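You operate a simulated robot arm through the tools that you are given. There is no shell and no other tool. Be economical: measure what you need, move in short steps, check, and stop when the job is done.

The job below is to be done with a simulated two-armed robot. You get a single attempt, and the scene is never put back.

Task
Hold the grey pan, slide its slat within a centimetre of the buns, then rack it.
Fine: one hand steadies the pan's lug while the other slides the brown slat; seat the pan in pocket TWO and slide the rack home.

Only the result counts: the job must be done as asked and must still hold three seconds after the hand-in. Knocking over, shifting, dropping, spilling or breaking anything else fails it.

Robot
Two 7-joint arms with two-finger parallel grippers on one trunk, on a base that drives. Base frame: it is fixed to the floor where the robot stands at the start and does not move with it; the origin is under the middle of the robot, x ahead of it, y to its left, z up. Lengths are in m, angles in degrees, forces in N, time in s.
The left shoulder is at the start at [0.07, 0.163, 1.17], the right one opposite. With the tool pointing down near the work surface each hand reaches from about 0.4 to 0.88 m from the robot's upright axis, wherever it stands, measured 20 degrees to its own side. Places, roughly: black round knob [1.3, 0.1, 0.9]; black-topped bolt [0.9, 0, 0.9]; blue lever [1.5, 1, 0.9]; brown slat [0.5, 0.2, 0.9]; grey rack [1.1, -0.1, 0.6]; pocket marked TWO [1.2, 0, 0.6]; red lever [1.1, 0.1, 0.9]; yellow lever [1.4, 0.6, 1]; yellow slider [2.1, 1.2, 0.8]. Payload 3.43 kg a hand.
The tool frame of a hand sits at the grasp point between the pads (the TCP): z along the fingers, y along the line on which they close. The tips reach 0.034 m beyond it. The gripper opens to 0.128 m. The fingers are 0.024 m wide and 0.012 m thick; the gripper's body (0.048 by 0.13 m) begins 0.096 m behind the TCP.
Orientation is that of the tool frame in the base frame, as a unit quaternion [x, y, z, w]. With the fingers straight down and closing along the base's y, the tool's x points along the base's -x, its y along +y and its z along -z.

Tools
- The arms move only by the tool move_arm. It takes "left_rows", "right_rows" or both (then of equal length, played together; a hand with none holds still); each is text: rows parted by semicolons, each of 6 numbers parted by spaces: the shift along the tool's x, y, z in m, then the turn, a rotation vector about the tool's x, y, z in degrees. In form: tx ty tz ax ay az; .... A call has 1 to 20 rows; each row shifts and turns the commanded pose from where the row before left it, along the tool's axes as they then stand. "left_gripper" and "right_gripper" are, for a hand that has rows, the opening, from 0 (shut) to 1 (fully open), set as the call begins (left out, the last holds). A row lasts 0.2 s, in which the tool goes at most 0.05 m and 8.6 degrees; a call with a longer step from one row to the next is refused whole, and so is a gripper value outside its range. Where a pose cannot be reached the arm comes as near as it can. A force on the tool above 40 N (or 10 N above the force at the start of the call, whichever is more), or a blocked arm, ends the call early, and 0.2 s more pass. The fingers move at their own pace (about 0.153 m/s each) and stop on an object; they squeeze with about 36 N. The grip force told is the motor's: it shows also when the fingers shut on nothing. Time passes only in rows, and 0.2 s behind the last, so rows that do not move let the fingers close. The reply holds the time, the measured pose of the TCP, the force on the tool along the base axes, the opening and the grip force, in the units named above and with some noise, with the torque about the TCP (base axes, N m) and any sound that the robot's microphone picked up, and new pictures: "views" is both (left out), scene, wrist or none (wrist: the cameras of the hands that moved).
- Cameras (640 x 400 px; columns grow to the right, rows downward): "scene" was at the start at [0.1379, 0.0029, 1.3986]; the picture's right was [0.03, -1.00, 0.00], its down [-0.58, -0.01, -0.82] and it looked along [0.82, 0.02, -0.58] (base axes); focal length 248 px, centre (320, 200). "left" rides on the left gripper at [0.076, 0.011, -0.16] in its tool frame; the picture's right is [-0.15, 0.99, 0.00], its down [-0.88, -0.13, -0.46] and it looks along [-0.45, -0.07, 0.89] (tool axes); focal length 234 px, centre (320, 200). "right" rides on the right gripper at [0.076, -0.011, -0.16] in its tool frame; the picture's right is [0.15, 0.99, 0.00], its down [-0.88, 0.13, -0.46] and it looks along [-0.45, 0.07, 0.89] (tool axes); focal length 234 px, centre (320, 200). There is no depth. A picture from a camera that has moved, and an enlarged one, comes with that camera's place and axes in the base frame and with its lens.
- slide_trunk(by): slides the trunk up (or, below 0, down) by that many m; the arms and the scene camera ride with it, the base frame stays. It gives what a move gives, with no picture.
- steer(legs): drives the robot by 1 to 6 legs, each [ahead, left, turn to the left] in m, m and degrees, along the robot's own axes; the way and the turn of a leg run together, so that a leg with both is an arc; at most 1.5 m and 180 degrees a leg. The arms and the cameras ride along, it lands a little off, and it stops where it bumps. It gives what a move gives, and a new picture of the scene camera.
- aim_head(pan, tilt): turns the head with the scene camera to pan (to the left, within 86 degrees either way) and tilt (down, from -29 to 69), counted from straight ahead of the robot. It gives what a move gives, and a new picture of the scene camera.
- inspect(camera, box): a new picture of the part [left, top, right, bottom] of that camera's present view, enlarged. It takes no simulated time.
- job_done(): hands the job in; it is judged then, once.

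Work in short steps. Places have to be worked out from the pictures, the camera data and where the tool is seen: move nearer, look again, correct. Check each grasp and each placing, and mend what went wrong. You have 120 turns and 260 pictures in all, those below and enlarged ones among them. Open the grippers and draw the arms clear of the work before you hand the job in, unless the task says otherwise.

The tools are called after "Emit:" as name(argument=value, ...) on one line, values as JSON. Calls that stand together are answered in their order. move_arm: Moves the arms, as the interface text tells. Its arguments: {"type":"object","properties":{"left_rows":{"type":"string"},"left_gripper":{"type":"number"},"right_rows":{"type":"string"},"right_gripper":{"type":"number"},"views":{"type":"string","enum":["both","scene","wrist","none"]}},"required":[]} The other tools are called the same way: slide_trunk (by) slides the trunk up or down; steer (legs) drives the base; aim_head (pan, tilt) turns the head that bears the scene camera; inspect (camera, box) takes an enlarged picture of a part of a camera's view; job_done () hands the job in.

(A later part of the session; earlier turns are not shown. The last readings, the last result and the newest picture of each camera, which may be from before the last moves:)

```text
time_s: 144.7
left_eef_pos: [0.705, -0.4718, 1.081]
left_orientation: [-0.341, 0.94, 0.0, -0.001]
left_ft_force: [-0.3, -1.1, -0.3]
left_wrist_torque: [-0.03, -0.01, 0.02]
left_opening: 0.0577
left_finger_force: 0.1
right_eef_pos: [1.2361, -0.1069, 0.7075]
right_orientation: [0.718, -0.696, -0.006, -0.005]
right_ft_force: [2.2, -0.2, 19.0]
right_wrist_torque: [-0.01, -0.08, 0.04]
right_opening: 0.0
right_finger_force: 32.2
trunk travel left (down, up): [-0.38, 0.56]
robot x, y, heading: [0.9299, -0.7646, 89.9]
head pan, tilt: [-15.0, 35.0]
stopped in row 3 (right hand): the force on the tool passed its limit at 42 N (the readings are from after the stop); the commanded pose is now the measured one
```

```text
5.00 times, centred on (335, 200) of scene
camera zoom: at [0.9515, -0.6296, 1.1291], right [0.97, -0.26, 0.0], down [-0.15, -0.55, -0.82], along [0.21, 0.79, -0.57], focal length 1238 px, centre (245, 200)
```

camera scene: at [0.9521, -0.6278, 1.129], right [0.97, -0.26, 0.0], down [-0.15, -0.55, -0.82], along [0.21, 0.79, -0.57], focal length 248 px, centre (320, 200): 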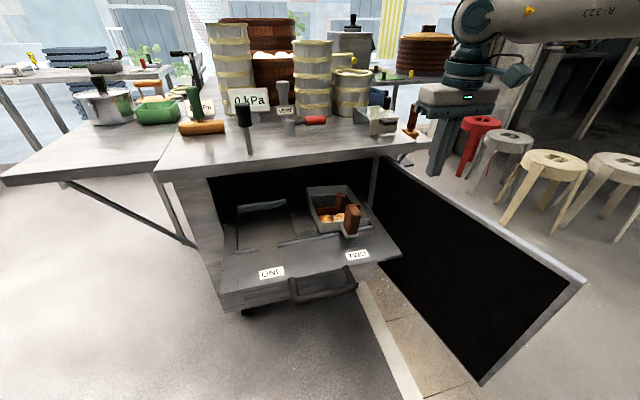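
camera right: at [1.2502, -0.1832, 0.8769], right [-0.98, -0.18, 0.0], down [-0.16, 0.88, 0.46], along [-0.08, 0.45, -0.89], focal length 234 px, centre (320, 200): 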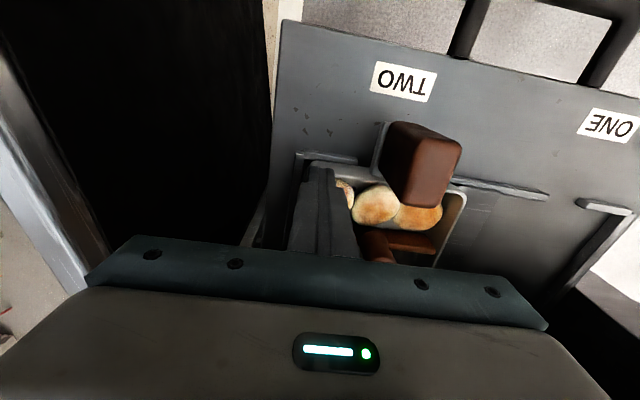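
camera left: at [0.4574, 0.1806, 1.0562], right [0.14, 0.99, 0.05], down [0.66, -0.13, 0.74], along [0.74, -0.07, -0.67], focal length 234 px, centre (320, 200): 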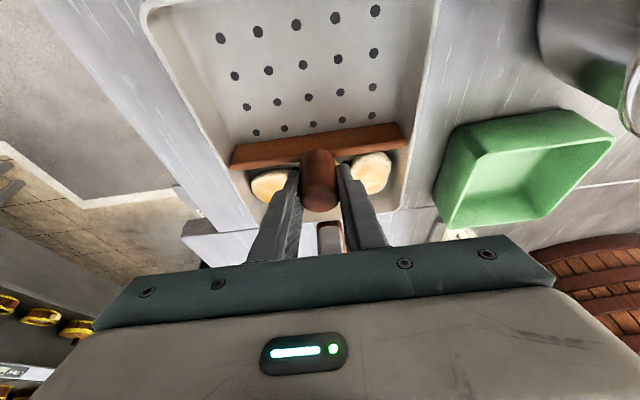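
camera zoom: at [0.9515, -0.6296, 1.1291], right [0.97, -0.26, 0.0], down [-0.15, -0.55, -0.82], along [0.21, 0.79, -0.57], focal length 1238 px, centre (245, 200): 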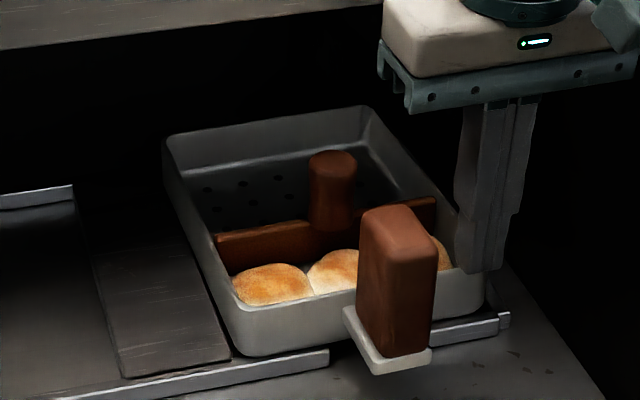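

The right rim is rigidly supported at tip z 0.6735. Now I probe the left-front rim.

Emit:
move_arm(right_rows="0 0 -0.04 0 0 0;0 0 -0.03 0 0 0;0 0.045 0 0 0 0;0 0.045 0 0 0 0;0 0.045 0 0 0 0;0 0 0.03 0 0 0;0 0 0.027 0 0 0", views="wrist")

Emit:
inspect(camera="scene", box=[280, 160, 390, 240])

```text
time_s: 146.3
left_eef_pos: [0.7051, -0.4723, 1.0806]
left_orientation: [-0.341, 0.94, 0.001, -0.001]
left_ft_force: [-0.8, 1.1, -0.2]
left_wrist_torque: [0.07, -0.01, 0.01]
left_opening: 0.0577
left_finger_force: 0.1
right_eef_pos: [1.127, -0.1334, 0.7214]
right_orientation: [0.719, -0.695, -0.005, -0.003]
right_ft_force: [-0.5, -1.5, 0.0]
right_wrist_torque: [0.01, -0.02, 0.0]
right_opening: 0.0
right_finger_force: 33.2
right hand out of reach, approached as far as the arm can: row 5, 6, 7
trunk travel left (down, up): [-0.38, 0.56]
robot x, y, heading: [0.9293, -0.7652, 89.8]
head pan, tilt: [-15.0, 35.0]
camera right: at [1.141, -0.2099, 0.8801], right [-0.98, -0.18, 0.0], down [-0.16, 0.87, 0.47], along [-0.08, 0.46, -0.88], focal length 234 px, centre (320, 200)
```

right: 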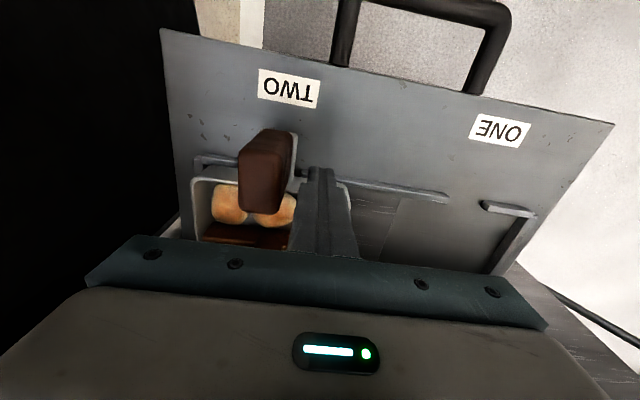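

```text
5.00 times, centred on (335, 200) of scene
camera zoom: at [0.952, -0.6288, 1.1291], right [0.97, -0.26, 0.0], down [-0.15, -0.55, -0.82], along [0.21, 0.79, -0.57], focal length 1238 px, centre (245, 200)
```

zoom: 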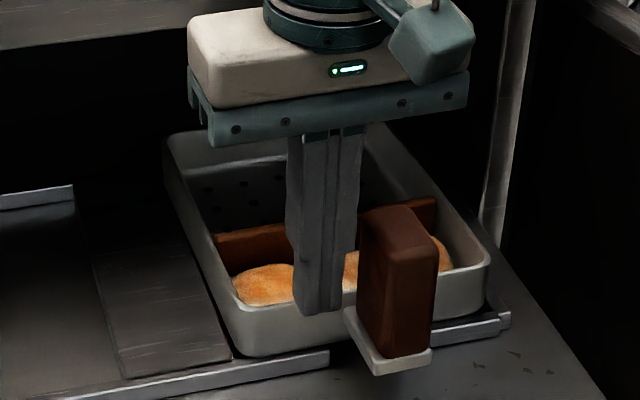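

Emit:
move_arm(right_rows="-0.01 -0.003 0 0 0 0;-0.006 0 0 0 0 0;0 0 0.004 0 0 0;0 0 0.004 0 0 0;0 0 0.003 0 0 0", views="none")

Emit:
inspect(camera="scene", box=[280, 160, 390, 240])

```text
time_s: 147.5
left_eef_pos: [0.7045, -0.4709, 1.0812]
left_orientation: [-0.341, 0.94, 0.001, 0.0]
left_ft_force: [-0.1, 0.1, 0.4]
left_wrist_torque: [-0.01, 0.0, -0.01]
left_opening: 0.0577
left_finger_force: 0.0
right_eef_pos: [1.1372, -0.1235, 0.7131]
right_orientation: [0.719, -0.695, -0.005, -0.004]
right_ft_force: [0.1, 0.2, -0.3]
right_wrist_torque: [0.04, 0.0, -0.01]
right_opening: 0.0001
right_finger_force: 33.0
right hand out of reach, approached as far as the arm can: row 1, 2, 5
trunk travel left (down, up): [-0.38, 0.56]
robot x, y, heading: [0.9255, -0.7617, 89.8]
head pan, tilt: [-15.0, 35.0]
```

```text
5.00 times, centred on (335, 200) of scene
camera zoom: at [0.952, -0.6286, 1.1291], right [0.97, -0.26, 0.0], down [-0.15, -0.55, -0.82], along [0.21, 0.79, -0.57], focal length 1238 px, centre (245, 200)
```

zoom: 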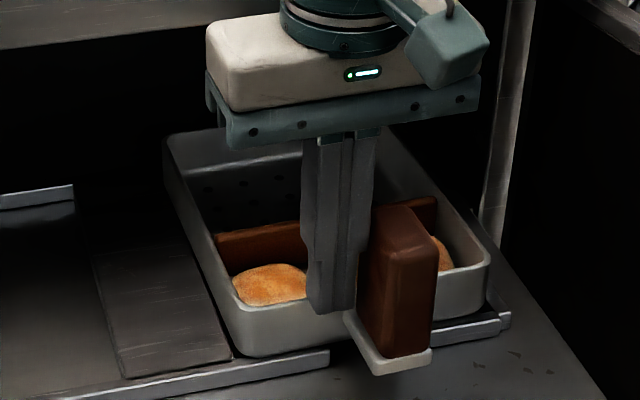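

Emit:
move_arm(right_rows="0 0 0.003 0 0 0;0 0 0.003 0 0 0;0 0 0.003 0 0 0", views="none")

```text
time_s: 148.3
left_eef_pos: [0.7038, -0.4698, 1.0814]
left_orientation: [-0.341, 0.94, 0.001, -0.002]
left_ft_force: [0.1, 0.4, -0.7]
left_wrist_torque: [0.04, -0.06, -0.02]
left_opening: 0.0574
left_finger_force: 0.1
right_eef_pos: [1.1389, -0.1254, 0.705]
right_orientation: [0.718, -0.696, -0.005, -0.003]
right_ft_force: [-0.2, 0.5, -0.6]
right_wrist_torque: [0.0, -0.07, -0.01]
right_opening: 0.0001
right_finger_force: 33.2
trunk travel left (down, up): [-0.38, 0.56]
robot x, y, heading: [0.9278, -0.7655, 89.9]
head pan, tilt: [-15.0, 35.0]
```

Emit:
move_arm(right_rows="0 0 0.003 0 0 0;0 0 0.003 0 0 0;0 0 0 0 0 0", views="none")

Emit:
inspect(camera="scene", box=[280, 160, 390, 240])

```text
time_s: 149.1
left_eef_pos: [0.7041, -0.4719, 1.0817]
left_orientation: [-0.341, 0.94, 0.0, -0.001]
left_ft_force: [-0.2, 0.3, 0.6]
left_wrist_torque: [-0.01, -0.02, 0.0]
left_opening: 0.0574
left_finger_force: 0.1
right_eef_pos: [1.1401, -0.1257, 0.699]
right_orientation: [0.718, -0.696, -0.004, -0.004]
right_ft_force: [-0.4, -0.5, 0.2]
right_wrist_torque: [-0.02, -0.04, -0.01]
right_opening: 0.0002
right_finger_force: 33.1
right hand out of reach, approached as far as the arm can: row 1
trunk travel left (down, up): [-0.38, 0.56]
robot x, y, heading: [0.9278, -0.7666, 89.8]
head pan, tilt: [-15.0, 35.0]
```

```text
5.00 times, centred on (335, 200) of scene
camera zoom: at [0.9519, -0.6287, 1.1291], right [0.97, -0.26, 0.0], down [-0.15, -0.55, -0.82], along [0.21, 0.79, -0.57], focal length 1238 px, centre (245, 200)
```

zoom: 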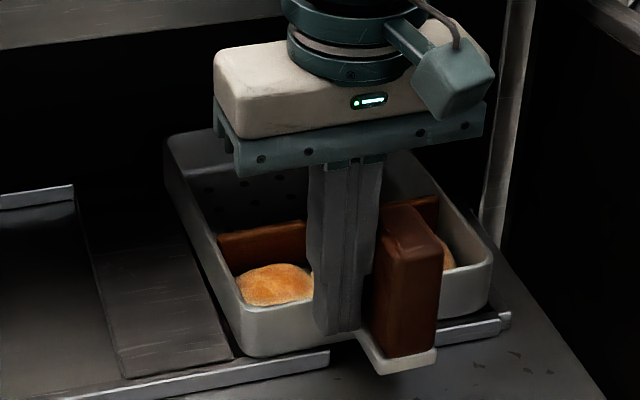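

That probe passed in front of the wall (which lies beyond y −0.114). I instead probe the bare rack plate height in front of the pocket, to compare with the rim height of 0.6735.

Emit:
move_arm(right_rows="0 0 -0.03 0 0 0;0.03 0 -0.03 0 0 0;0.035 -0.035 0 0 0 0;0 -0.035 0 0 0 0;0 0 0.03 0 0 0;0 0 0.03 0 0 0;0 0 0.02 0 0 0;0 0 0.01 0 0 0;0 0 0.004 0 0 0", views="none")

Emit:
move_arm(right_rows="0 0 0.003 0 0 0;0 0 0.003 0 0 0;0 0 0.003 0 0 0", views="none")

```text
time_s: 151.1
left_eef_pos: [0.7053, -0.4727, 1.0807]
left_orientation: [-0.341, 0.94, 0.001, -0.001]
left_ft_force: [0.1, 0.0, 1.0]
left_wrist_torque: [0.03, 0.01, 0.01]
left_opening: 0.0576
left_finger_force: 0.2
right_eef_pos: [1.2114, -0.1887, 0.6646]
right_orientation: [0.719, -0.696, -0.003, -0.003]
right_ft_force: [0.7, 0.2, 0.8]
right_wrist_torque: [-0.02, 0.01, -0.01]
right_opening: 0.0003
right_finger_force: 33.4
trunk travel left (down, up): [-0.38, 0.56]
robot x, y, heading: [0.9267, -0.7649, 90.0]
head pan, tilt: [-15.0, 35.0]
```

```text
time_s: 151.9
left_eef_pos: [0.7051, -0.4704, 1.0823]
left_orientation: [-0.341, 0.94, 0.0, -0.001]
left_ft_force: [0.8, 0.0, 0.9]
left_wrist_torque: [-0.01, -0.01, -0.01]
left_opening: 0.0575
left_finger_force: 0.0
right_eef_pos: [1.2108, -0.1882, 0.6552]
right_orientation: [0.719, -0.695, -0.002, -0.003]
right_ft_force: [0.3, 0.4, 0.0]
right_wrist_torque: [0.03, 0.0, 0.05]
right_opening: 0.0001
right_finger_force: 33.0
trunk travel left (down, up): [-0.38, 0.56]
robot x, y, heading: [0.9294, -0.7652, 89.7]
head pan, tilt: [-15.0, 35.0]
```

Emit:
move_arm(right_rows="0 0 0.003 0 0 0;0 0 0.003 0 0 0;0 0 0.002 0 0 0", views="none")

```text
time_s: 152.7
left_eef_pos: [0.7049, -0.4712, 1.0812]
left_orientation: [-0.342, 0.94, 0.001, 0.0]
left_ft_force: [0.8, 0.1, 0.0]
left_wrist_torque: [0.0, 0.03, -0.01]
left_opening: 0.0578
left_finger_force: 0.1
right_eef_pos: [1.2117, -0.189, 0.6491]
right_orientation: [0.719, -0.695, -0.003, -0.003]
right_ft_force: [-1.3, 0.9, -0.9]
right_wrist_torque: [-0.03, -0.03, -0.03]
right_opening: 0.0
right_finger_force: 32.9
trunk travel left (down, up): [-0.38, 0.56]
robot x, y, heading: [0.9281, -0.7667, 90.0]
head pan, tilt: [-15.0, 35.0]
```

Emit:
move_arm(right_rows="0 0 0.0025 0 0 0;0 0 0.0025 0 0 0;0 0 0.0025 0 0 0;0 0 0.0025 0 0 0;0 0 0.0025 0 0 0", views="none")

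```text
time_s: 153.9
left_eef_pos: [0.704, -0.4719, 1.0805]
left_orientation: [-0.341, 0.94, 0.001, -0.001]
left_ft_force: [0.2, -0.4, -0.6]
left_wrist_torque: [0.01, 0.01, 0.02]
left_opening: 0.0574
left_finger_force: 0.0
right_eef_pos: [1.2121, -0.1876, 0.6357]
right_orientation: [0.718, -0.696, -0.004, -0.003]
right_ft_force: [-0.2, -0.8, 0.4]
right_wrist_torque: [0.0, 0.01, -0.02]
right_opening: 0.0001
right_finger_force: 33.1
trunk travel left (down, up): [-0.38, 0.56]
robot x, y, heading: [0.9299, -0.7673, 90.1]
head pan, tilt: [-15.0, 35.0]
```

Emit:
inspect(camera="scene", box=[280, 160, 400, 250])

```text
4.44 times, centred on (340, 205) of scene
camera zoom: at [0.952, -0.6286, 1.1291], right [0.97, -0.26, 0.0], down [-0.15, -0.55, -0.82], along [0.21, 0.79, -0.57], focal length 1101 px, centre (231, 178)
```

zoom: 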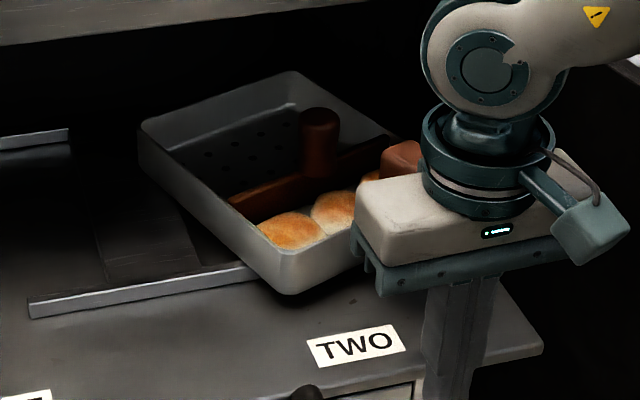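

The sideways move clipped the lug: the pan has been turned and the rack pushed in about 7 cm. The contents look in place. I retract the hand carefully, shift the base left for reach, and look.

Emit:
move_arm(right_rows="0.04 0 0 0 0 0;0.03 0 -0.02 0 0 0;0 0 -0.045 0 0 0;0 0 -0.045 0 0 0;0 0 -0.045 0 0 0;0 0 -0.04 0 0 0", views="none")

Emit:
steer(legs=[[0, 0.1, 0]])

Emit:
inspect(camera="scene", box=[290, 150, 450, 270])

Emit:
inspect(camera="right", box=[240, 40, 560, 260])

```text
time_s: 155.3
left_eef_pos: [0.704, -0.4725, 1.0809]
left_orientation: [-0.341, 0.94, 0.0, -0.001]
left_ft_force: [-0.6, -0.4, -0.8]
left_wrist_torque: [0.01, -0.03, 0.01]
left_opening: 0.0577
left_finger_force: 0.0
right_eef_pos: [1.214, -0.2613, 0.8309]
right_orientation: [0.719, -0.695, -0.003, -0.003]
right_ft_force: [0.2, 0.2, -0.1]
right_wrist_torque: [0.01, 0.0, -0.01]
right_opening: 0.0
right_finger_force: 32.9
trunk travel left (down, up): [-0.38, 0.56]
robot x, y, heading: [0.929, -0.7636, 90.0]
head pan, tilt: [-15.0, 35.0]
```

```text
time_s: 156.4
left_eef_pos: [0.6043, -0.4723, 1.0814]
left_orientation: [-0.342, 0.94, 0.0, -0.001]
left_ft_force: [-0.4, 0.0, 0.1]
left_wrist_torque: [-0.01, -0.03, 0.02]
left_opening: 0.0577
left_finger_force: 0.0
right_eef_pos: [1.1146, -0.2601, 0.829]
right_orientation: [0.719, -0.695, -0.002, -0.004]
right_ft_force: [-0.7, 0.1, 0.1]
right_wrist_torque: [0.03, -0.04, 0.01]
right_opening: 0.0
right_finger_force: 33.1
trunk travel left (down, up): [-0.38, 0.56]
robot x, y, heading: [0.8297, -0.7645, 89.8]
head pan, tilt: [-15.0, 35.0]
camera scene: at [0.8514, -0.6286, 1.1291], right [0.97, -0.26, 0.0], down [-0.15, -0.55, -0.82], along [0.21, 0.79, -0.57], focal length 248 px, centre (320, 200)
```

scene: 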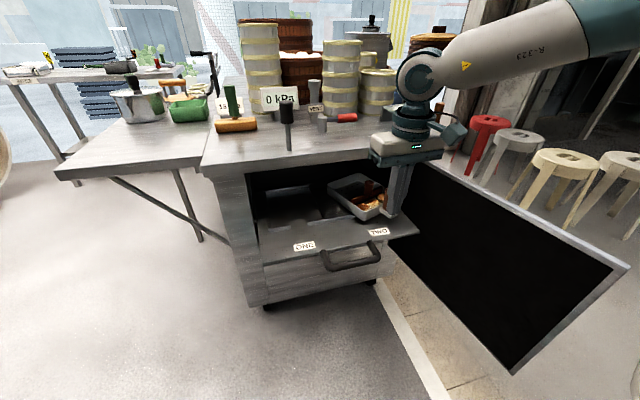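

```text
3.33 times, centred on (370, 210) of scene
camera zoom: at [0.8514, -0.6286, 1.1291], right [0.97, -0.26, 0.0], down [-0.15, -0.55, -0.82], along [0.21, 0.79, -0.57], focal length 826 px, centre (153, 167)
```

zoom: 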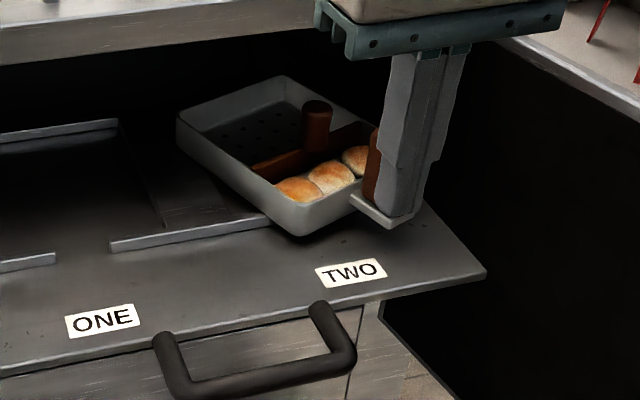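

```text
1.82 times, centred on (400, 150) of right
camera zoom: at [1.1283, -0.3371, 0.9886], right [-0.98, -0.18, 0.0], down [-0.16, 0.87, 0.46], along [-0.08, 0.46, -0.89], focal length 426 px, centre (174, 291)
```

zoom: 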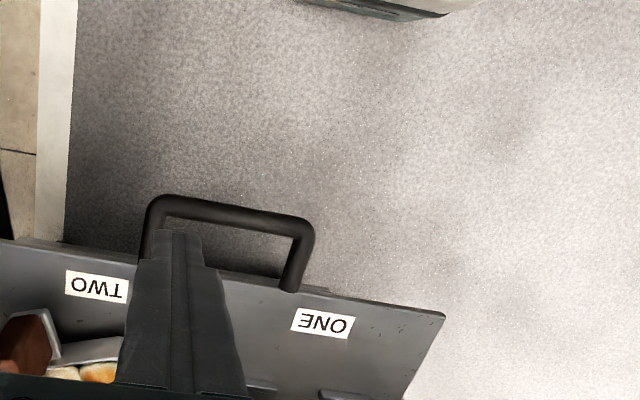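

I hook the handle loop with the closed fingertips at (1.075, −0.197) and pull the rack back out to its stop.

Emit:
move_arm(right_rows="-0.03 0.02 0 0 0 1.9;-0.033 0.02 0 0 0 0;0 0 0.04 0 0 0;0 0 0.04 0 0 0;0 0 0.04 0 0 0;0 0 0.04 0 0 0;0 0 0.035 0 0 0", views="none")

Emit:
move_arm(right_rows="0.01 0 0 0 0 0;0.015 0 0 0 0 0;0.015 0 0 0 0 0;0.015 0 0 0 0 0;0.015 0 0 0 0 0;0.015 0 0 0 0 0;0.01 0 0 0 0 0", views="none")

Emit:
inspect(camera="scene", box=[280, 150, 440, 270])

```text
time_s: 158.0
left_eef_pos: [0.6055, -0.4709, 1.0821]
left_orientation: [-0.341, 0.94, 0.002, -0.001]
left_ft_force: [0.2, -0.3, 0.1]
left_wrist_torque: [-0.02, 0.03, -0.05]
left_opening: 0.0576
left_finger_force: 0.0
right_eef_pos: [1.0737, -0.1951, 0.6353]
right_orientation: [0.708, -0.706, -0.003, -0.002]
right_ft_force: [-0.5, 0.2, 0.2]
right_wrist_torque: [0.0, 0.06, -0.01]
right_opening: 0.0
right_finger_force: 32.8
trunk travel left (down, up): [-0.38, 0.56]
robot x, y, heading: [0.8284, -0.7645, 89.8]
head pan, tilt: [-15.0, 35.0]
```

```text
time_s: 159.6
left_eef_pos: [0.6055, -0.4704, 1.0815]
left_orientation: [-0.341, 0.94, 0.0, -0.001]
left_ft_force: [0.5, 0.0, 0.1]
left_wrist_torque: [0.04, 0.0, -0.01]
left_opening: 0.0578
left_finger_force: 0.0
right_eef_pos: [1.0736, -0.2781, 0.6376]
right_orientation: [0.707, -0.707, -0.01, -0.01]
right_ft_force: [1.2, 12.2, -4.5]
right_wrist_torque: [0.38, -0.01, 0.02]
right_opening: 0.0002
right_finger_force: 33.0
trunk travel left (down, up): [-0.38, 0.56]
robot x, y, heading: [0.8275, -0.764, 89.9]
head pan, tilt: [-15.0, 35.0]
stopped in row 7 (right hand): the force on the tool passed its limit at 49 N (the readings are from after the stop); the commanded pose is now the measured one
```

```text
3.33 times, centred on (360, 210) of scene
camera zoom: at [0.8524, -0.628, 1.129], right [0.97, -0.26, 0.0], down [-0.15, -0.55, -0.82], along [0.21, 0.79, -0.57], focal length 826 px, centre (187, 167)
```

zoom: 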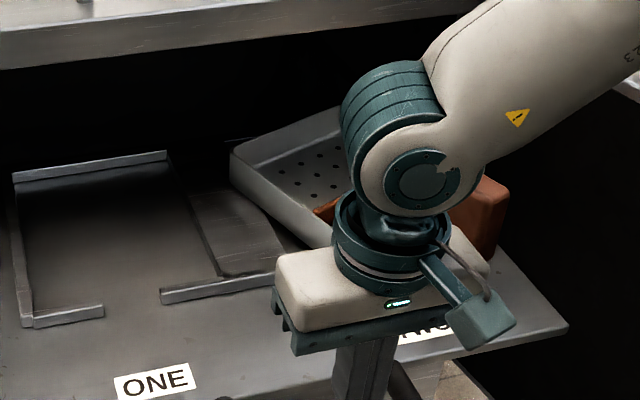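

The rack is at its outer stop. I lift the hand out of the loop and look at the pan's pose.

Emit:
move_arm(right_rows="-0.008 0 0 0 0 0;0 0 -0.04 0 0 0;0 0 -0.045 0 0 0;0 0 -0.045 0 0 0;0 0 -0.045 0 0 0;0 -0.03 -0.03 0 0 0;0 -0.03 0 0 0 0", views="none")

Emit:
inspect(camera="right", box=[140, 80, 480, 280])

Emit:
inspect(camera="scene", box=[300, 150, 440, 250])

```text
time_s: 161.2
left_eef_pos: [0.6052, -0.4725, 1.0814]
left_orientation: [-0.342, 0.94, 0.001, -0.001]
left_ft_force: [0.0, 0.0, 0.2]
left_wrist_torque: [0.03, 0.03, 0.0]
left_opening: 0.0575
left_finger_force: 0.0
right_eef_pos: [1.1356, -0.2764, 0.8425]
right_orientation: [0.708, -0.706, -0.01, -0.009]
right_ft_force: [0.1, 0.0, 0.0]
right_wrist_torque: [0.0, 0.0, -0.01]
right_opening: 0.0
right_finger_force: 33.0
trunk travel left (down, up): [-0.38, 0.56]
robot x, y, heading: [0.8275, -0.7654, 90.1]
head pan, tilt: [-15.0, 35.0]
```

```text
1.88 times, centred on (310, 180) of right
camera zoom: at [1.1479, -0.3552, 0.9994], right [-0.99, -0.15, 0.0], down [-0.13, 0.87, 0.48], along [-0.07, 0.47, -0.88], focal length 441 px, centre (339, 238)
```

zoom: 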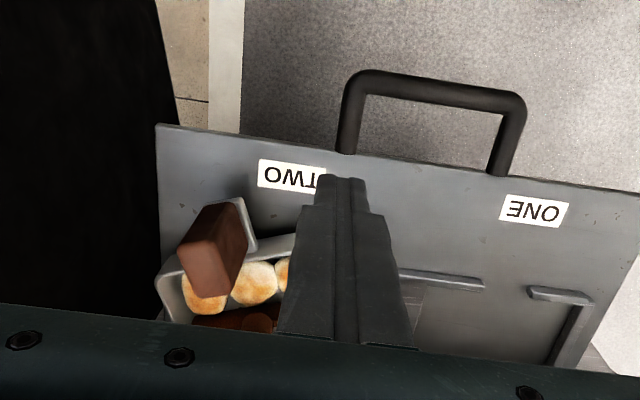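

```text
4.00 times, centred on (370, 200) of scene
camera zoom: at [0.8529, -0.628, 1.1291], right [0.97, -0.26, 0.0], down [-0.15, -0.55, -0.82], along [0.21, 0.79, -0.57], focal length 991 px, centre (120, 200)
```

zoom: 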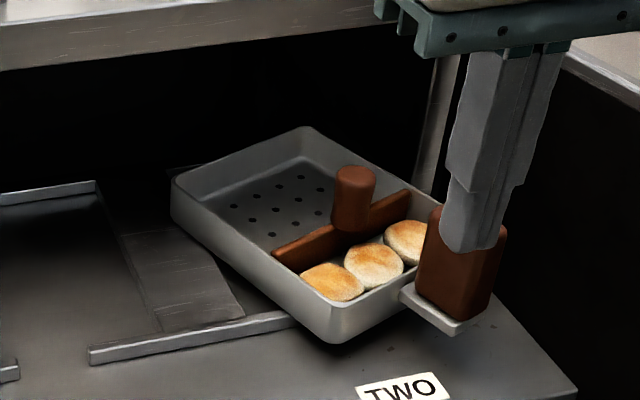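

The pan is yawed about 16.6° counter-clockwise, lug near (1.213, −0.178); the slat and buns are undisturbed. I align the hand to it above the lug.

Emit:
move_arm(right_rows="-0.033 -0.026 0 0 1.5 0;-0.033 -0.026 0 0 0 0;-0.032 -0.025 0 0 0 0;0 0 0.02 0 0 -8.3;0 0 0.02 0 0 -8.3", right_gripper=0.5, views="none")

Emit:
inspect(camera="right", box=[200, 80, 480, 270])

```text
time_s: 162.4
left_eef_pos: [0.6065, -0.4705, 1.0809]
left_orientation: [-0.342, 0.94, 0.001, -0.001]
left_ft_force: [-0.1, 0.5, -0.3]
left_wrist_torque: [0.01, -0.01, 0.02]
left_opening: 0.0577
left_finger_force: 0.1
right_eef_pos: [1.2123, -0.1791, 0.8007]
right_orientation: [0.803, -0.596, -0.001, 0.001]
right_ft_force: [0.1, -0.2, 0.3]
right_wrist_torque: [-0.07, -0.02, 0.0]
right_opening: 0.0642
right_finger_force: 0.1
trunk travel left (down, up): [-0.38, 0.56]
robot x, y, heading: [0.8312, -0.7652, 90.2]
head pan, tilt: [-15.0, 35.0]
```

```text
2.11 times, centred on (340, 175) of right
camera zoom: at [1.2449, -0.2474, 0.9611], right [-0.9, -0.43, 0.0], down [-0.38, 0.81, 0.46], along [-0.19, 0.41, -0.89], focal length 493 px, centre (278, 253)
```

zoom: 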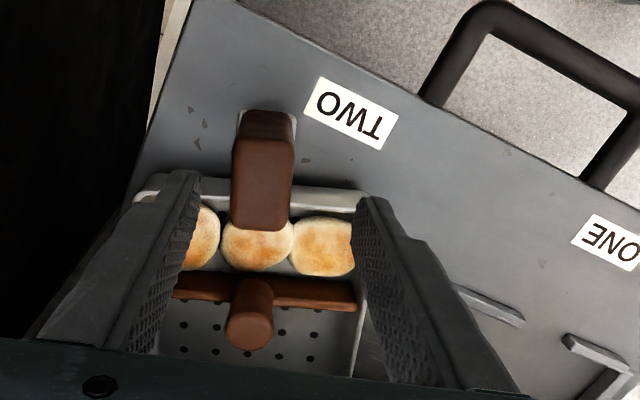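

Emit:
move_arm(right_rows="-0.003 -0.007 0.02 0 0 0;0 0 0.03 0 0 0;0 0 0.03 0 0 0;0 0 0.006 0 0 0", right_gripper=0.5, views="none")

Emit:
move_arm(right_rows="0 0 0 0 0 0;0 0 0 0 0 0;0 0 0 0 0 0;0 0 0 0 0 0", right_gripper=0, views="none")

Emit:
move_arm(right_rows="0 0 -0.006 0 0 0;0 0 -0.008 0 0 0;0 0 -0.008 0 0 0;0 0 -0.004 0 0 0", views="none")

Emit:
inspect(camera="scene", box=[300, 150, 440, 250])

```text
time_s: 163.4
left_eef_pos: [0.6046, -0.4716, 1.0812]
left_orientation: [-0.342, 0.94, 0.001, -0.001]
left_ft_force: [0.5, -0.1, -0.4]
left_wrist_torque: [0.01, -0.02, -0.03]
left_opening: 0.0575
left_finger_force: 0.0
right_eef_pos: [1.2166, -0.1738, 0.7171]
right_orientation: [0.802, -0.597, 0.001, 0.0]
right_ft_force: [-0.5, -0.1, 0.3]
right_wrist_torque: [-0.01, -0.01, 0.01]
right_opening: 0.0641
right_finger_force: 0.1
trunk travel left (down, up): [-0.38, 0.56]
robot x, y, heading: [0.8283, -0.7665, 89.9]
head pan, tilt: [-15.0, 35.0]
```

```text
time_s: 164.4
left_eef_pos: [0.6046, -0.47, 1.0813]
left_orientation: [-0.342, 0.94, 0.0, -0.001]
left_ft_force: [-0.2, -0.6, 1.0]
left_wrist_torque: [0.0, 0.03, -0.02]
left_opening: 0.0574
left_finger_force: 0.1
right_eef_pos: [1.2185, -0.1737, 0.7175]
right_orientation: [0.802, -0.597, 0.0, 0.0]
right_ft_force: [0.5, -0.1, -0.5]
right_wrist_torque: [-0.08, -0.11, 0.04]
right_opening: 0.0301
right_finger_force: 35.8
trunk travel left (down, up): [-0.38, 0.56]
robot x, y, heading: [0.8284, -0.7634, 89.7]
head pan, tilt: [-15.0, 35.0]
```

```text
time_s: 165.4
left_eef_pos: [0.6054, -0.4711, 1.0806]
left_orientation: [-0.342, 0.94, 0.001, -0.002]
left_ft_force: [-0.1, 0.1, 0.9]
left_wrist_torque: [0.0, -0.02, 0.02]
left_opening: 0.0575
left_finger_force: 0.1
right_eef_pos: [1.2171, -0.1726, 0.7429]
right_orientation: [0.803, -0.597, 0.0, 0.0]
right_ft_force: [0.2, 0.1, -4.2]
right_wrist_torque: [-0.27, -0.08, 0.0]
right_opening: 0.03
right_finger_force: 35.7
trunk travel left (down, up): [-0.38, 0.56]
robot x, y, heading: [0.8307, -0.7629, 90.0]
head pan, tilt: [-15.0, 35.0]
```

```text
4.00 times, centred on (370, 200) of scene
camera zoom: at [0.8525, -0.6277, 1.129], right [0.97, -0.26, 0.0], down [-0.15, -0.55, -0.82], along [0.21, 0.79, -0.57], focal length 991 px, centre (120, 200)
```

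zoom: 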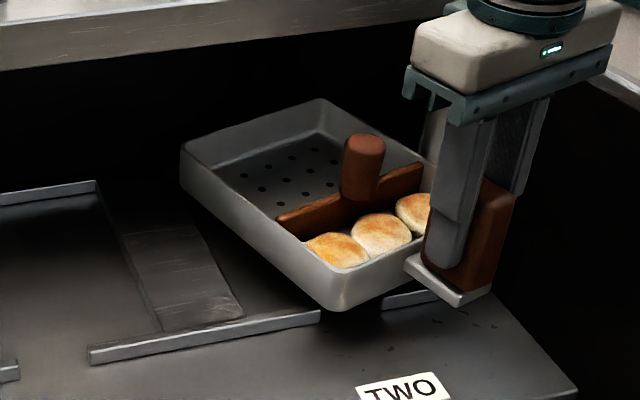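

The pan is held level with a clean grip. I turn it back 15.4° clockwise, move to TCP (1.169, −0.144), and look before lowering.

Emit:
move_arm(right_rows="0 0 0 0 0 5;0 0 0 0 0 6;0 0 0 0 0 4.4;-0.01 0.016 0 0 0 0;-0.01 0.016 0 0 0 0;-0.009 0.016 0 0 0 0;0 0 0.008 0 0 0;0 0 0 0 0 0", views="none")

Emit:
inspect(camera="scene", box=[300, 150, 440, 250])

```text
time_s: 167.2
left_eef_pos: [0.6049, -0.4717, 1.0808]
left_orientation: [-0.342, 0.94, 0.001, -0.001]
left_ft_force: [0.2, 0.4, -0.2]
left_wrist_torque: [0.0, 0.02, -0.04]
left_opening: 0.0576
left_finger_force: 0.1
right_eef_pos: [1.1682, -0.1451, 0.7342]
right_orientation: [0.715, -0.699, 0.0, -0.001]
right_ft_force: [0.1, 0.0, -4.1]
right_wrist_torque: [-0.31, -0.03, -0.02]
right_opening: 0.0298
right_finger_force: 36.3
trunk travel left (down, up): [-0.38, 0.56]
robot x, y, heading: [0.8304, -0.7664, 90.2]
head pan, tilt: [-15.0, 35.0]
```

```text
4.00 times, centred on (370, 200) of scene
camera zoom: at [0.8522, -0.6277, 1.129], right [0.97, -0.26, 0.0], down [-0.15, -0.55, -0.82], along [0.21, 0.79, -0.57], focal length 991 px, centre (120, 200)
```

zoom: 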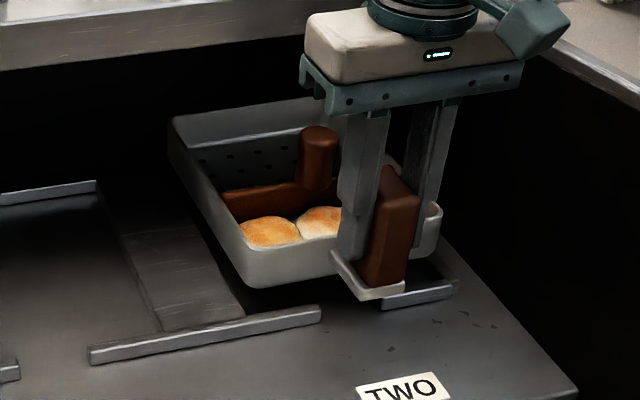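

Emit:
move_arm(right_rows="0 0 0.004 0 0 0;0 0 0.004 0 0 0;0 0 0.004 0 0 0;0 0 0.004 0 0 0", views="none")

Emit:
inspect(camera="scene", box=[310, 160, 430, 240])

```text
time_s: 168.2
left_eef_pos: [0.6047, -0.472, 1.0809]
left_orientation: [-0.343, 0.939, 0.0, -0.001]
left_ft_force: [0.0, -0.1, -1.3]
left_wrist_torque: [0.0, -0.01, -0.01]
left_opening: 0.0576
left_finger_force: 0.1
right_eef_pos: [1.1698, -0.1452, 0.7181]
right_orientation: [0.715, -0.699, -0.001, 0.001]
right_ft_force: [0.8, 0.4, -3.0]
right_wrist_torque: [-0.3, 0.0, 0.01]
right_opening: 0.0301
right_finger_force: 35.5
trunk travel left (down, up): [-0.38, 0.56]
robot x, y, heading: [0.8305, -0.7613, 90.1]
head pan, tilt: [-15.0, 35.0]
```

```text
5.00 times, centred on (370, 200) of scene
camera zoom: at [0.8525, -0.6276, 1.129], right [0.97, -0.26, 0.0], down [-0.15, -0.55, -0.82], along [0.21, 0.79, -0.57], focal length 1238 px, centre (70, 200)
```

zoom: 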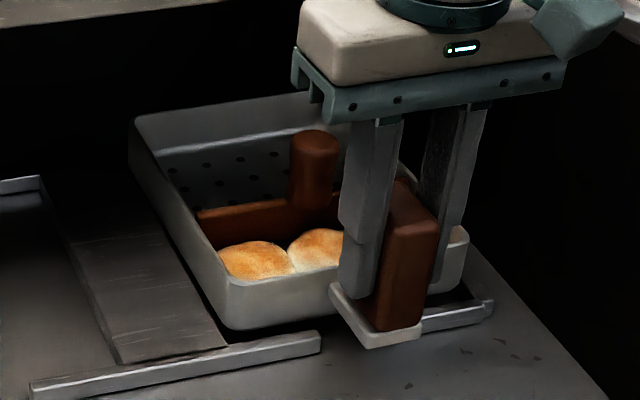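

No contact yet. I continue lowering.

Emit:
move_arm(right_rows="0 0 0.003 0 0 0;0 0 0.003 0 0 0;0 0 0.003 0 0 0", views="none")

```text
time_s: 169.0
left_eef_pos: [0.6038, -0.473, 1.0818]
left_orientation: [-0.342, 0.94, 0.001, -0.001]
left_ft_force: [0.6, 0.0, -0.3]
left_wrist_torque: [0.02, 0.0, 0.02]
left_opening: 0.0578
left_finger_force: 0.0
right_eef_pos: [1.1676, -0.1457, 0.7128]
right_orientation: [0.714, -0.7, -0.002, -0.001]
right_ft_force: [7.1, -3.2, 23.5]
right_wrist_torque: [0.38, 1.55, -0.07]
right_opening: 0.0294
right_finger_force: 35.9
trunk travel left (down, up): [-0.38, 0.56]
robot x, y, heading: [0.8282, -0.7652, 89.7]
head pan, tilt: [-15.0, 35.0]
```

Contact is on the left edge (the divider). I shift +3 mm and retry.

Emit:
move_arm(right_rows="0 0 -0.005 0 0 0;0 -0.004 0 0 0 0;0 0 0.003 0 0 0;0 0 0.003 0 0 0;0 0 0.002 0 0 0", views="none")

```text
time_s: 170.2
left_eef_pos: [0.6046, -0.4726, 1.0822]
left_orientation: [-0.342, 0.94, 0.0, -0.001]
left_ft_force: [0.9, -0.3, -0.1]
left_wrist_torque: [0.0, 0.02, 0.0]
left_opening: 0.0575
left_finger_force: 0.1
right_eef_pos: [1.1733, -0.145, 0.7077]
right_orientation: [0.715, -0.699, 0.0, 0.0]
right_ft_force: [-0.6, -1.3, 2.9]
right_wrist_torque: [1.12, -0.36, -0.22]
right_opening: 0.0299
right_finger_force: 35.6
trunk travel left (down, up): [-0.38, 0.56]
robot x, y, heading: [0.8253, -0.7611, 89.9]
head pan, tilt: [-15.0, 35.0]
```

Front is now lower and only the back edge touches lightly. I lower further.

Emit:
move_arm(right_rows="0 0 0.002 0 0 0;0 0 0.002 0 0 0;0 0 0.002 0 0 0", views="none")

Emit:
inspect(camera="scene", box=[310, 160, 430, 240])

```text
time_s: 171.0
left_eef_pos: [0.605, -0.4711, 1.0809]
left_orientation: [-0.342, 0.94, 0.001, -0.001]
left_ft_force: [0.1, -0.4, 0.2]
left_wrist_torque: [0.01, 0.02, 0.0]
left_opening: 0.0576
left_finger_force: 0.1
right_eef_pos: [1.1722, -0.1463, 0.7014]
right_orientation: [0.715, -0.699, 0.0, 0.0]
right_ft_force: [0.6, -2.3, 2.7]
right_wrist_torque: [1.19, -0.43, -0.2]
right_opening: 0.0298
right_finger_force: 35.7
trunk travel left (down, up): [-0.38, 0.56]
robot x, y, heading: [0.8294, -0.7619, 90.0]
head pan, tilt: [-15.0, 35.0]
```

```text
5.00 times, centred on (370, 200) of scene
camera zoom: at [0.8521, -0.6287, 1.1292], right [0.97, -0.26, 0.0], down [-0.15, -0.55, -0.82], along [0.21, 0.79, -0.57], focal length 1238 px, centre (70, 200)
```

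zoom: 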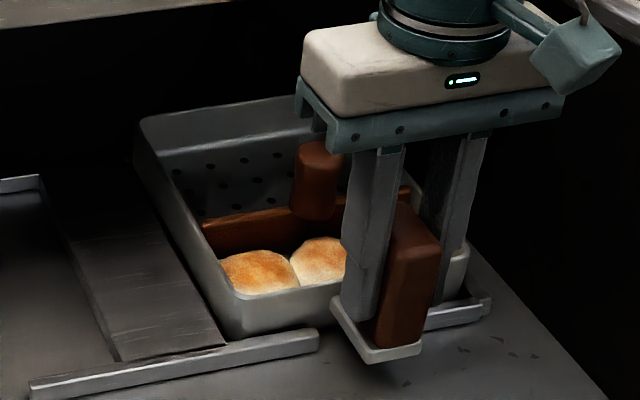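

The front has dropped into the pocket; the back edge is resting on the back bracket. I draw the pan outward (−y) gently so the back drops in too.

Emit:
move_arm(right_rows="0.002 0 0 0 0 0;0.002 0 0 0 0 0;0.002 0 0 0 0 0", views="none")

```text
time_s: 171.8
left_eef_pos: [0.6045, -0.4699, 1.0813]
left_orientation: [-0.342, 0.94, 0.001, -0.002]
left_ft_force: [0.2, 0.8, -0.4]
left_wrist_torque: [0.01, 0.03, 0.01]
left_opening: 0.0574
left_finger_force: 0.1
right_eef_pos: [1.1721, -0.1494, 0.7008]
right_orientation: [0.714, -0.7, -0.001, 0.001]
right_ft_force: [-1.2, 12.0, -7.8]
right_wrist_torque: [0.33, -0.17, -0.86]
right_opening: 0.0297
right_finger_force: 35.7
trunk travel left (down, up): [-0.38, 0.56]
robot x, y, heading: [0.8273, -0.7635, 90.0]
head pan, tilt: [-15.0, 35.0]
```

The front wall now bears against the front bracket and the back support has vanished, so it likely dropped in. I ease off, release, lift clear vertically, and look.

Emit:
move_arm(right_rows="-0.003 0 0 0 0 0;0 0 0 0 0 0", views="none")

Emit:
move_arm(right_rows="0 0 0 0 0 0;0 0 0 0 0 0;0 0 0 0 0 0;0 0 -0.005 0 0 0;0 0 -0.03 0 0 0;0 0 -0.04 0 0 0;0 0 -0.04 0 0 0;0.04 0 0 0 0 0;0.04 0 0 0 0 0;0.04 0 0 0 0 0", right_gripper=0.45, views="none")

Emit:
inspect(camera="scene", box=[310, 160, 430, 240])

Emit:
inspect(camera="right", box=[180, 120, 460, 290])

```text
time_s: 172.4
left_eef_pos: [0.604, -0.4705, 1.0814]
left_orientation: [-0.341, 0.94, 0.001, -0.001]
left_ft_force: [-0.3, -0.1, -0.8]
left_wrist_torque: [-0.03, 0.03, -0.02]
left_opening: 0.0574
left_finger_force: 0.1
right_eef_pos: [1.1725, -0.1476, 0.701]
right_orientation: [0.715, -0.699, 0.002, 0.001]
right_ft_force: [-1.3, 0.1, -4.0]
right_wrist_torque: [-0.37, 0.14, 0.0]
right_opening: 0.0301
right_finger_force: 36.2
trunk travel left (down, up): [-0.38, 0.56]
robot x, y, heading: [0.831, -0.7644, 90.0]
head pan, tilt: [-15.0, 35.0]
```

```text
time_s: 174.6
left_eef_pos: [0.605, -0.4722, 1.0825]
left_orientation: [-0.342, 0.94, 0.001, -0.002]
left_ft_force: [-0.3, -0.1, 1.1]
left_wrist_torque: [0.02, -0.01, 0.0]
left_opening: 0.0577
left_finger_force: 0.1
right_eef_pos: [1.1744, -0.2689, 0.8172]
right_orientation: [0.715, -0.699, 0.0, 0.001]
right_ft_force: [-0.1, 0.1, 0.0]
right_wrist_torque: [0.05, 0.01, 0.0]
right_opening: 0.0576
right_finger_force: 0.1
trunk travel left (down, up): [-0.38, 0.56]
robot x, y, heading: [0.8274, -0.7638, 90.1]
head pan, tilt: [-15.0, 35.0]
```

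```text
5.00 times, centred on (370, 200) of scene
camera zoom: at [0.8528, -0.6291, 1.1292], right [0.97, -0.26, 0.0], down [-0.15, -0.55, -0.82], along [0.21, 0.79, -0.57], focal length 1238 px, centre (70, 200)
```

zoom: 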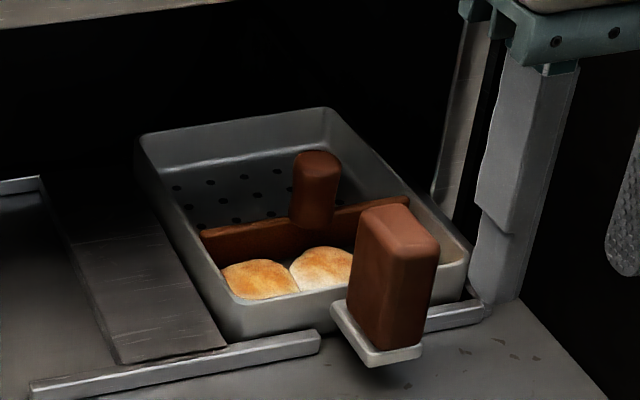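

```text
2.29 times, centred on (320, 205) of right
camera zoom: at [1.188, -0.3449, 0.9749], right [-0.99, -0.17, 0.0], down [-0.15, 0.88, 0.46], along [-0.08, 0.45, -0.89], focal length 535 px, centre (320, 189)
```

zoom: 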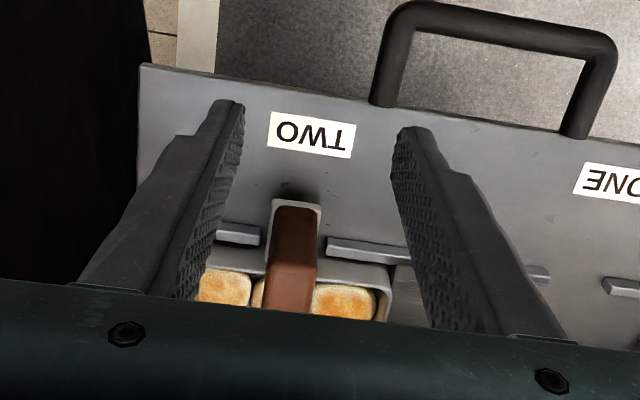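

The pan is now level, aligned and down behind the brackets. I move the closed fingers in front of the handle to push the rack home.

Emit:
move_arm(right_rows="0.03 0.03 0 0 0 0;0.03 0.03 0 0 0 0;0.02 0.03 0 0 0 0;0 0.029 0 0 0 0;0 0 0.045 0 0 0;0 0 0.045 0 0 0;0 0 0.045 0 0 0;0 0 0.047 0 0 0", right_gripper=0, views="scene")

Emit:
move_arm(right_rows="-0.015 0 0 0 0 0;-0.015 0 0 0 0 0;-0.015 0 0 0 0 0;-0.015 0 0 0 0 0;-0.015 0 0 0 0 0;-0.015 0 0 0 0 0", views="scene")

```text
time_s: 176.4
left_eef_pos: [0.6047, -0.4691, 1.0806]
left_orientation: [-0.341, 0.94, 0.001, -0.002]
left_ft_force: [0.3, -0.2, 0.1]
left_wrist_torque: [-0.04, 0.03, 0.0]
left_opening: 0.0576
left_finger_force: 0.0
right_eef_pos: [1.0583, -0.3498, 0.6336]
right_orientation: [0.714, -0.7, -0.001, 0.002]
right_ft_force: [0.8, -0.1, 0.7]
right_wrist_torque: [-0.06, 0.06, 0.02]
right_opening: 0.0
right_finger_force: 33.2
trunk travel left (down, up): [-0.38, 0.56]
robot x, y, heading: [0.8279, -0.7662, 90.0]
head pan, tilt: [-15.0, 35.0]
camera scene: at [0.8527, -0.627, 1.129], right [0.97, -0.26, 0.0], down [-0.15, -0.55, -0.82], along [0.21, 0.79, -0.57], focal length 248 px, centre (320, 200)
```

scene: 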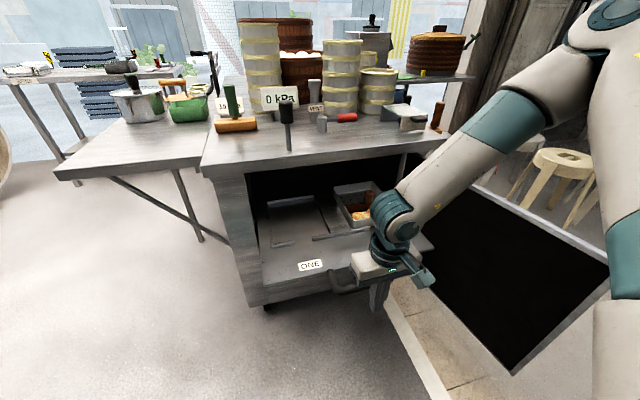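

```text
time_s: 177.8
left_eef_pos: [0.6042, -0.4714, 1.0804]
left_orientation: [-0.342, 0.94, 0.001, -0.001]
left_ft_force: [-0.7, -0.1, 0.6]
left_wrist_torque: [0.01, 0.01, -0.01]
left_opening: 0.0576
left_finger_force: 0.1
right_eef_pos: [1.056, -0.2605, 0.6349]
right_orientation: [0.715, -0.699, 0.0, 0.0]
right_ft_force: [0.3, 0.1, 1.1]
right_wrist_torque: [-0.02, 0.01, 0.03]
right_opening: 0.0
right_finger_force: 33.1
trunk travel left (down, up): [-0.38, 0.56]
robot x, y, heading: [0.8287, -0.766, 89.9]
head pan, tilt: [-15.0, 35.0]
camera scene: at [0.8522, -0.6279, 1.1291], right [0.97, -0.26, 0.0], down [-0.15, -0.55, -0.82], along [0.21, 0.79, -0.57], focal length 248 px, centre (320, 200)
```

scene: 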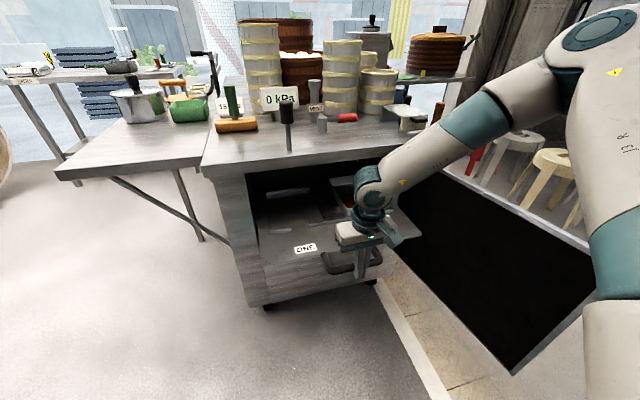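

The rack slides in with little force. I keep pushing.

Emit:
move_arm(right_rows="-0.015 0 0 0 0 0;-0.015 0 0 0 0 0;-0.015 0 0 0 0 0;-0.015 0 0 0 0 0;-0.015 0 0 0 0 0;-0.015 0 0 0 0 0;-0.012 0 0 0 0 0", views="scene")

```text
time_s: 179.4
left_eef_pos: [0.6039, -0.4722, 1.0807]
left_orientation: [-0.342, 0.94, 0.001, -0.002]
left_ft_force: [0.7, 0.8, -0.4]
left_wrist_torque: [-0.03, 0.01, 0.0]
left_opening: 0.0574
left_finger_force: 0.0
right_eef_pos: [1.0541, -0.1579, 0.6337]
right_orientation: [0.715, -0.699, 0.0, 0.0]
right_ft_force: [0.6, -2.1, -0.4]
right_wrist_torque: [-0.08, 0.02, -0.01]
right_opening: 0.0002
right_finger_force: 33.1
trunk travel left (down, up): [-0.38, 0.56]
robot x, y, heading: [0.8333, -0.7637, 90.1]
head pan, tilt: [-15.0, 35.0]
camera scene: at [0.8523, -0.628, 1.1291], right [0.97, -0.26, 0.0], down [-0.15, -0.55, -0.82], along [0.21, 0.79, -0.57], focal length 248 px, centre (320, 200)
```

scene: 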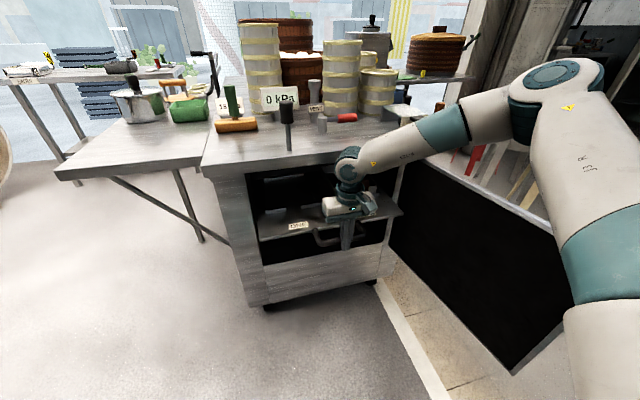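

I lean the hand back 24° so the wrist stays clear of the table edge, and keep pushing until the rack stops.

Emit:
move_arm(right_rows="0 0 0 0 -8 0;0 0 0 0 -8 0;0 0 0 0 -8 0;-0.0137 0 0.0061 0 0 0;-0.0137 0 0.0061 0 0 0;-0.0137 0 0.0061 0 0 0;-0.0137 0 0.0061 0 0 0;-0.0137 0 0.0061 0 0 0", views="scene")

```text
time_s: 181.2
left_eef_pos: [0.6053, -0.4708, 1.081]
left_orientation: [-0.342, 0.94, 0.0, -0.002]
left_ft_force: [-0.5, 0.4, 0.1]
left_wrist_torque: [-0.02, 0.01, -0.01]
left_opening: 0.0576
left_finger_force: 0.0
right_eef_pos: [1.0521, -0.0837, 0.6343]
right_orientation: [0.699, -0.685, -0.149, -0.144]
right_ft_force: [-0.2, 0.7, -1.7]
right_wrist_torque: [-0.09, 0.0, -0.01]
right_opening: 0.0
right_finger_force: 33.3
trunk travel left (down, up): [-0.38, 0.56]
robot x, y, heading: [0.8308, -0.7623, 89.8]
head pan, tilt: [-15.0, 35.0]
camera scene: at [0.8523, -0.6278, 1.1291], right [0.97, -0.26, 0.0], down [-0.15, -0.55, -0.82], along [0.21, 0.79, -0.57], focal length 248 px, centre (320, 200)
```

scene: 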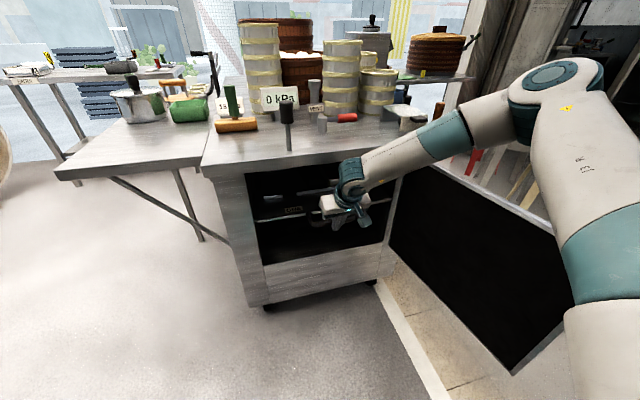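

Emit:
inspect(camera="scene", box=[230, 150, 420, 270])

Emit:
move_arm(right_rows="-0.009 0 0.004 0 0 0;-0.009 0 0.004 0 0 0;-0.009 0 0.004 0 0 0;-0.009 0 0.004 0 0 0", views="none")

```text
3.33 times, centred on (325, 210) of scene
camera zoom: at [0.8523, -0.6278, 1.1291], right [0.97, -0.26, 0.0], down [-0.15, -0.55, -0.82], along [0.21, 0.79, -0.57], focal length 826 px, centre (303, 167)
```

zoom: 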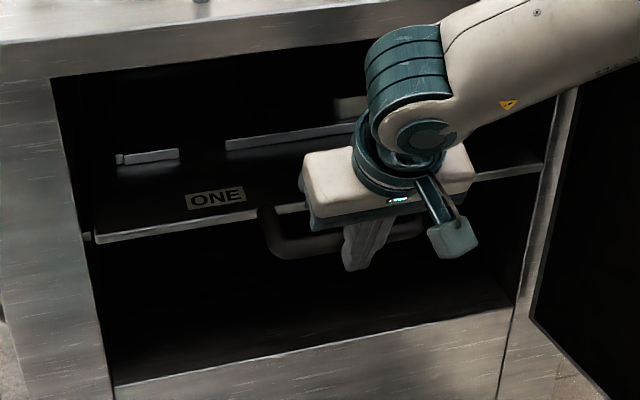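

```text
time_s: 182.2
left_eef_pos: [0.6051, -0.4709, 1.081]
left_orientation: [-0.342, 0.94, 0.0, -0.001]
left_ft_force: [0.0, 0.3, 0.0]
left_wrist_torque: [0.02, 0.0, -0.01]
left_opening: 0.0574
left_finger_force: 0.0
right_eef_pos: [1.0614, -0.0543, 0.645]
right_orientation: [0.699, -0.683, -0.152, -0.145]
right_ft_force: [-0.9, -2.4, 0.5]
right_wrist_torque: [-0.04, 0.08, -0.01]
right_opening: 0.0
right_finger_force: 33.3
right hand out of reach, approached as far as the arm can: row 2, 3, 4
trunk travel left (down, up): [-0.38, 0.56]
robot x, y, heading: [0.8266, -0.7639, 89.9]
head pan, tilt: [-15.0, 35.0]
```

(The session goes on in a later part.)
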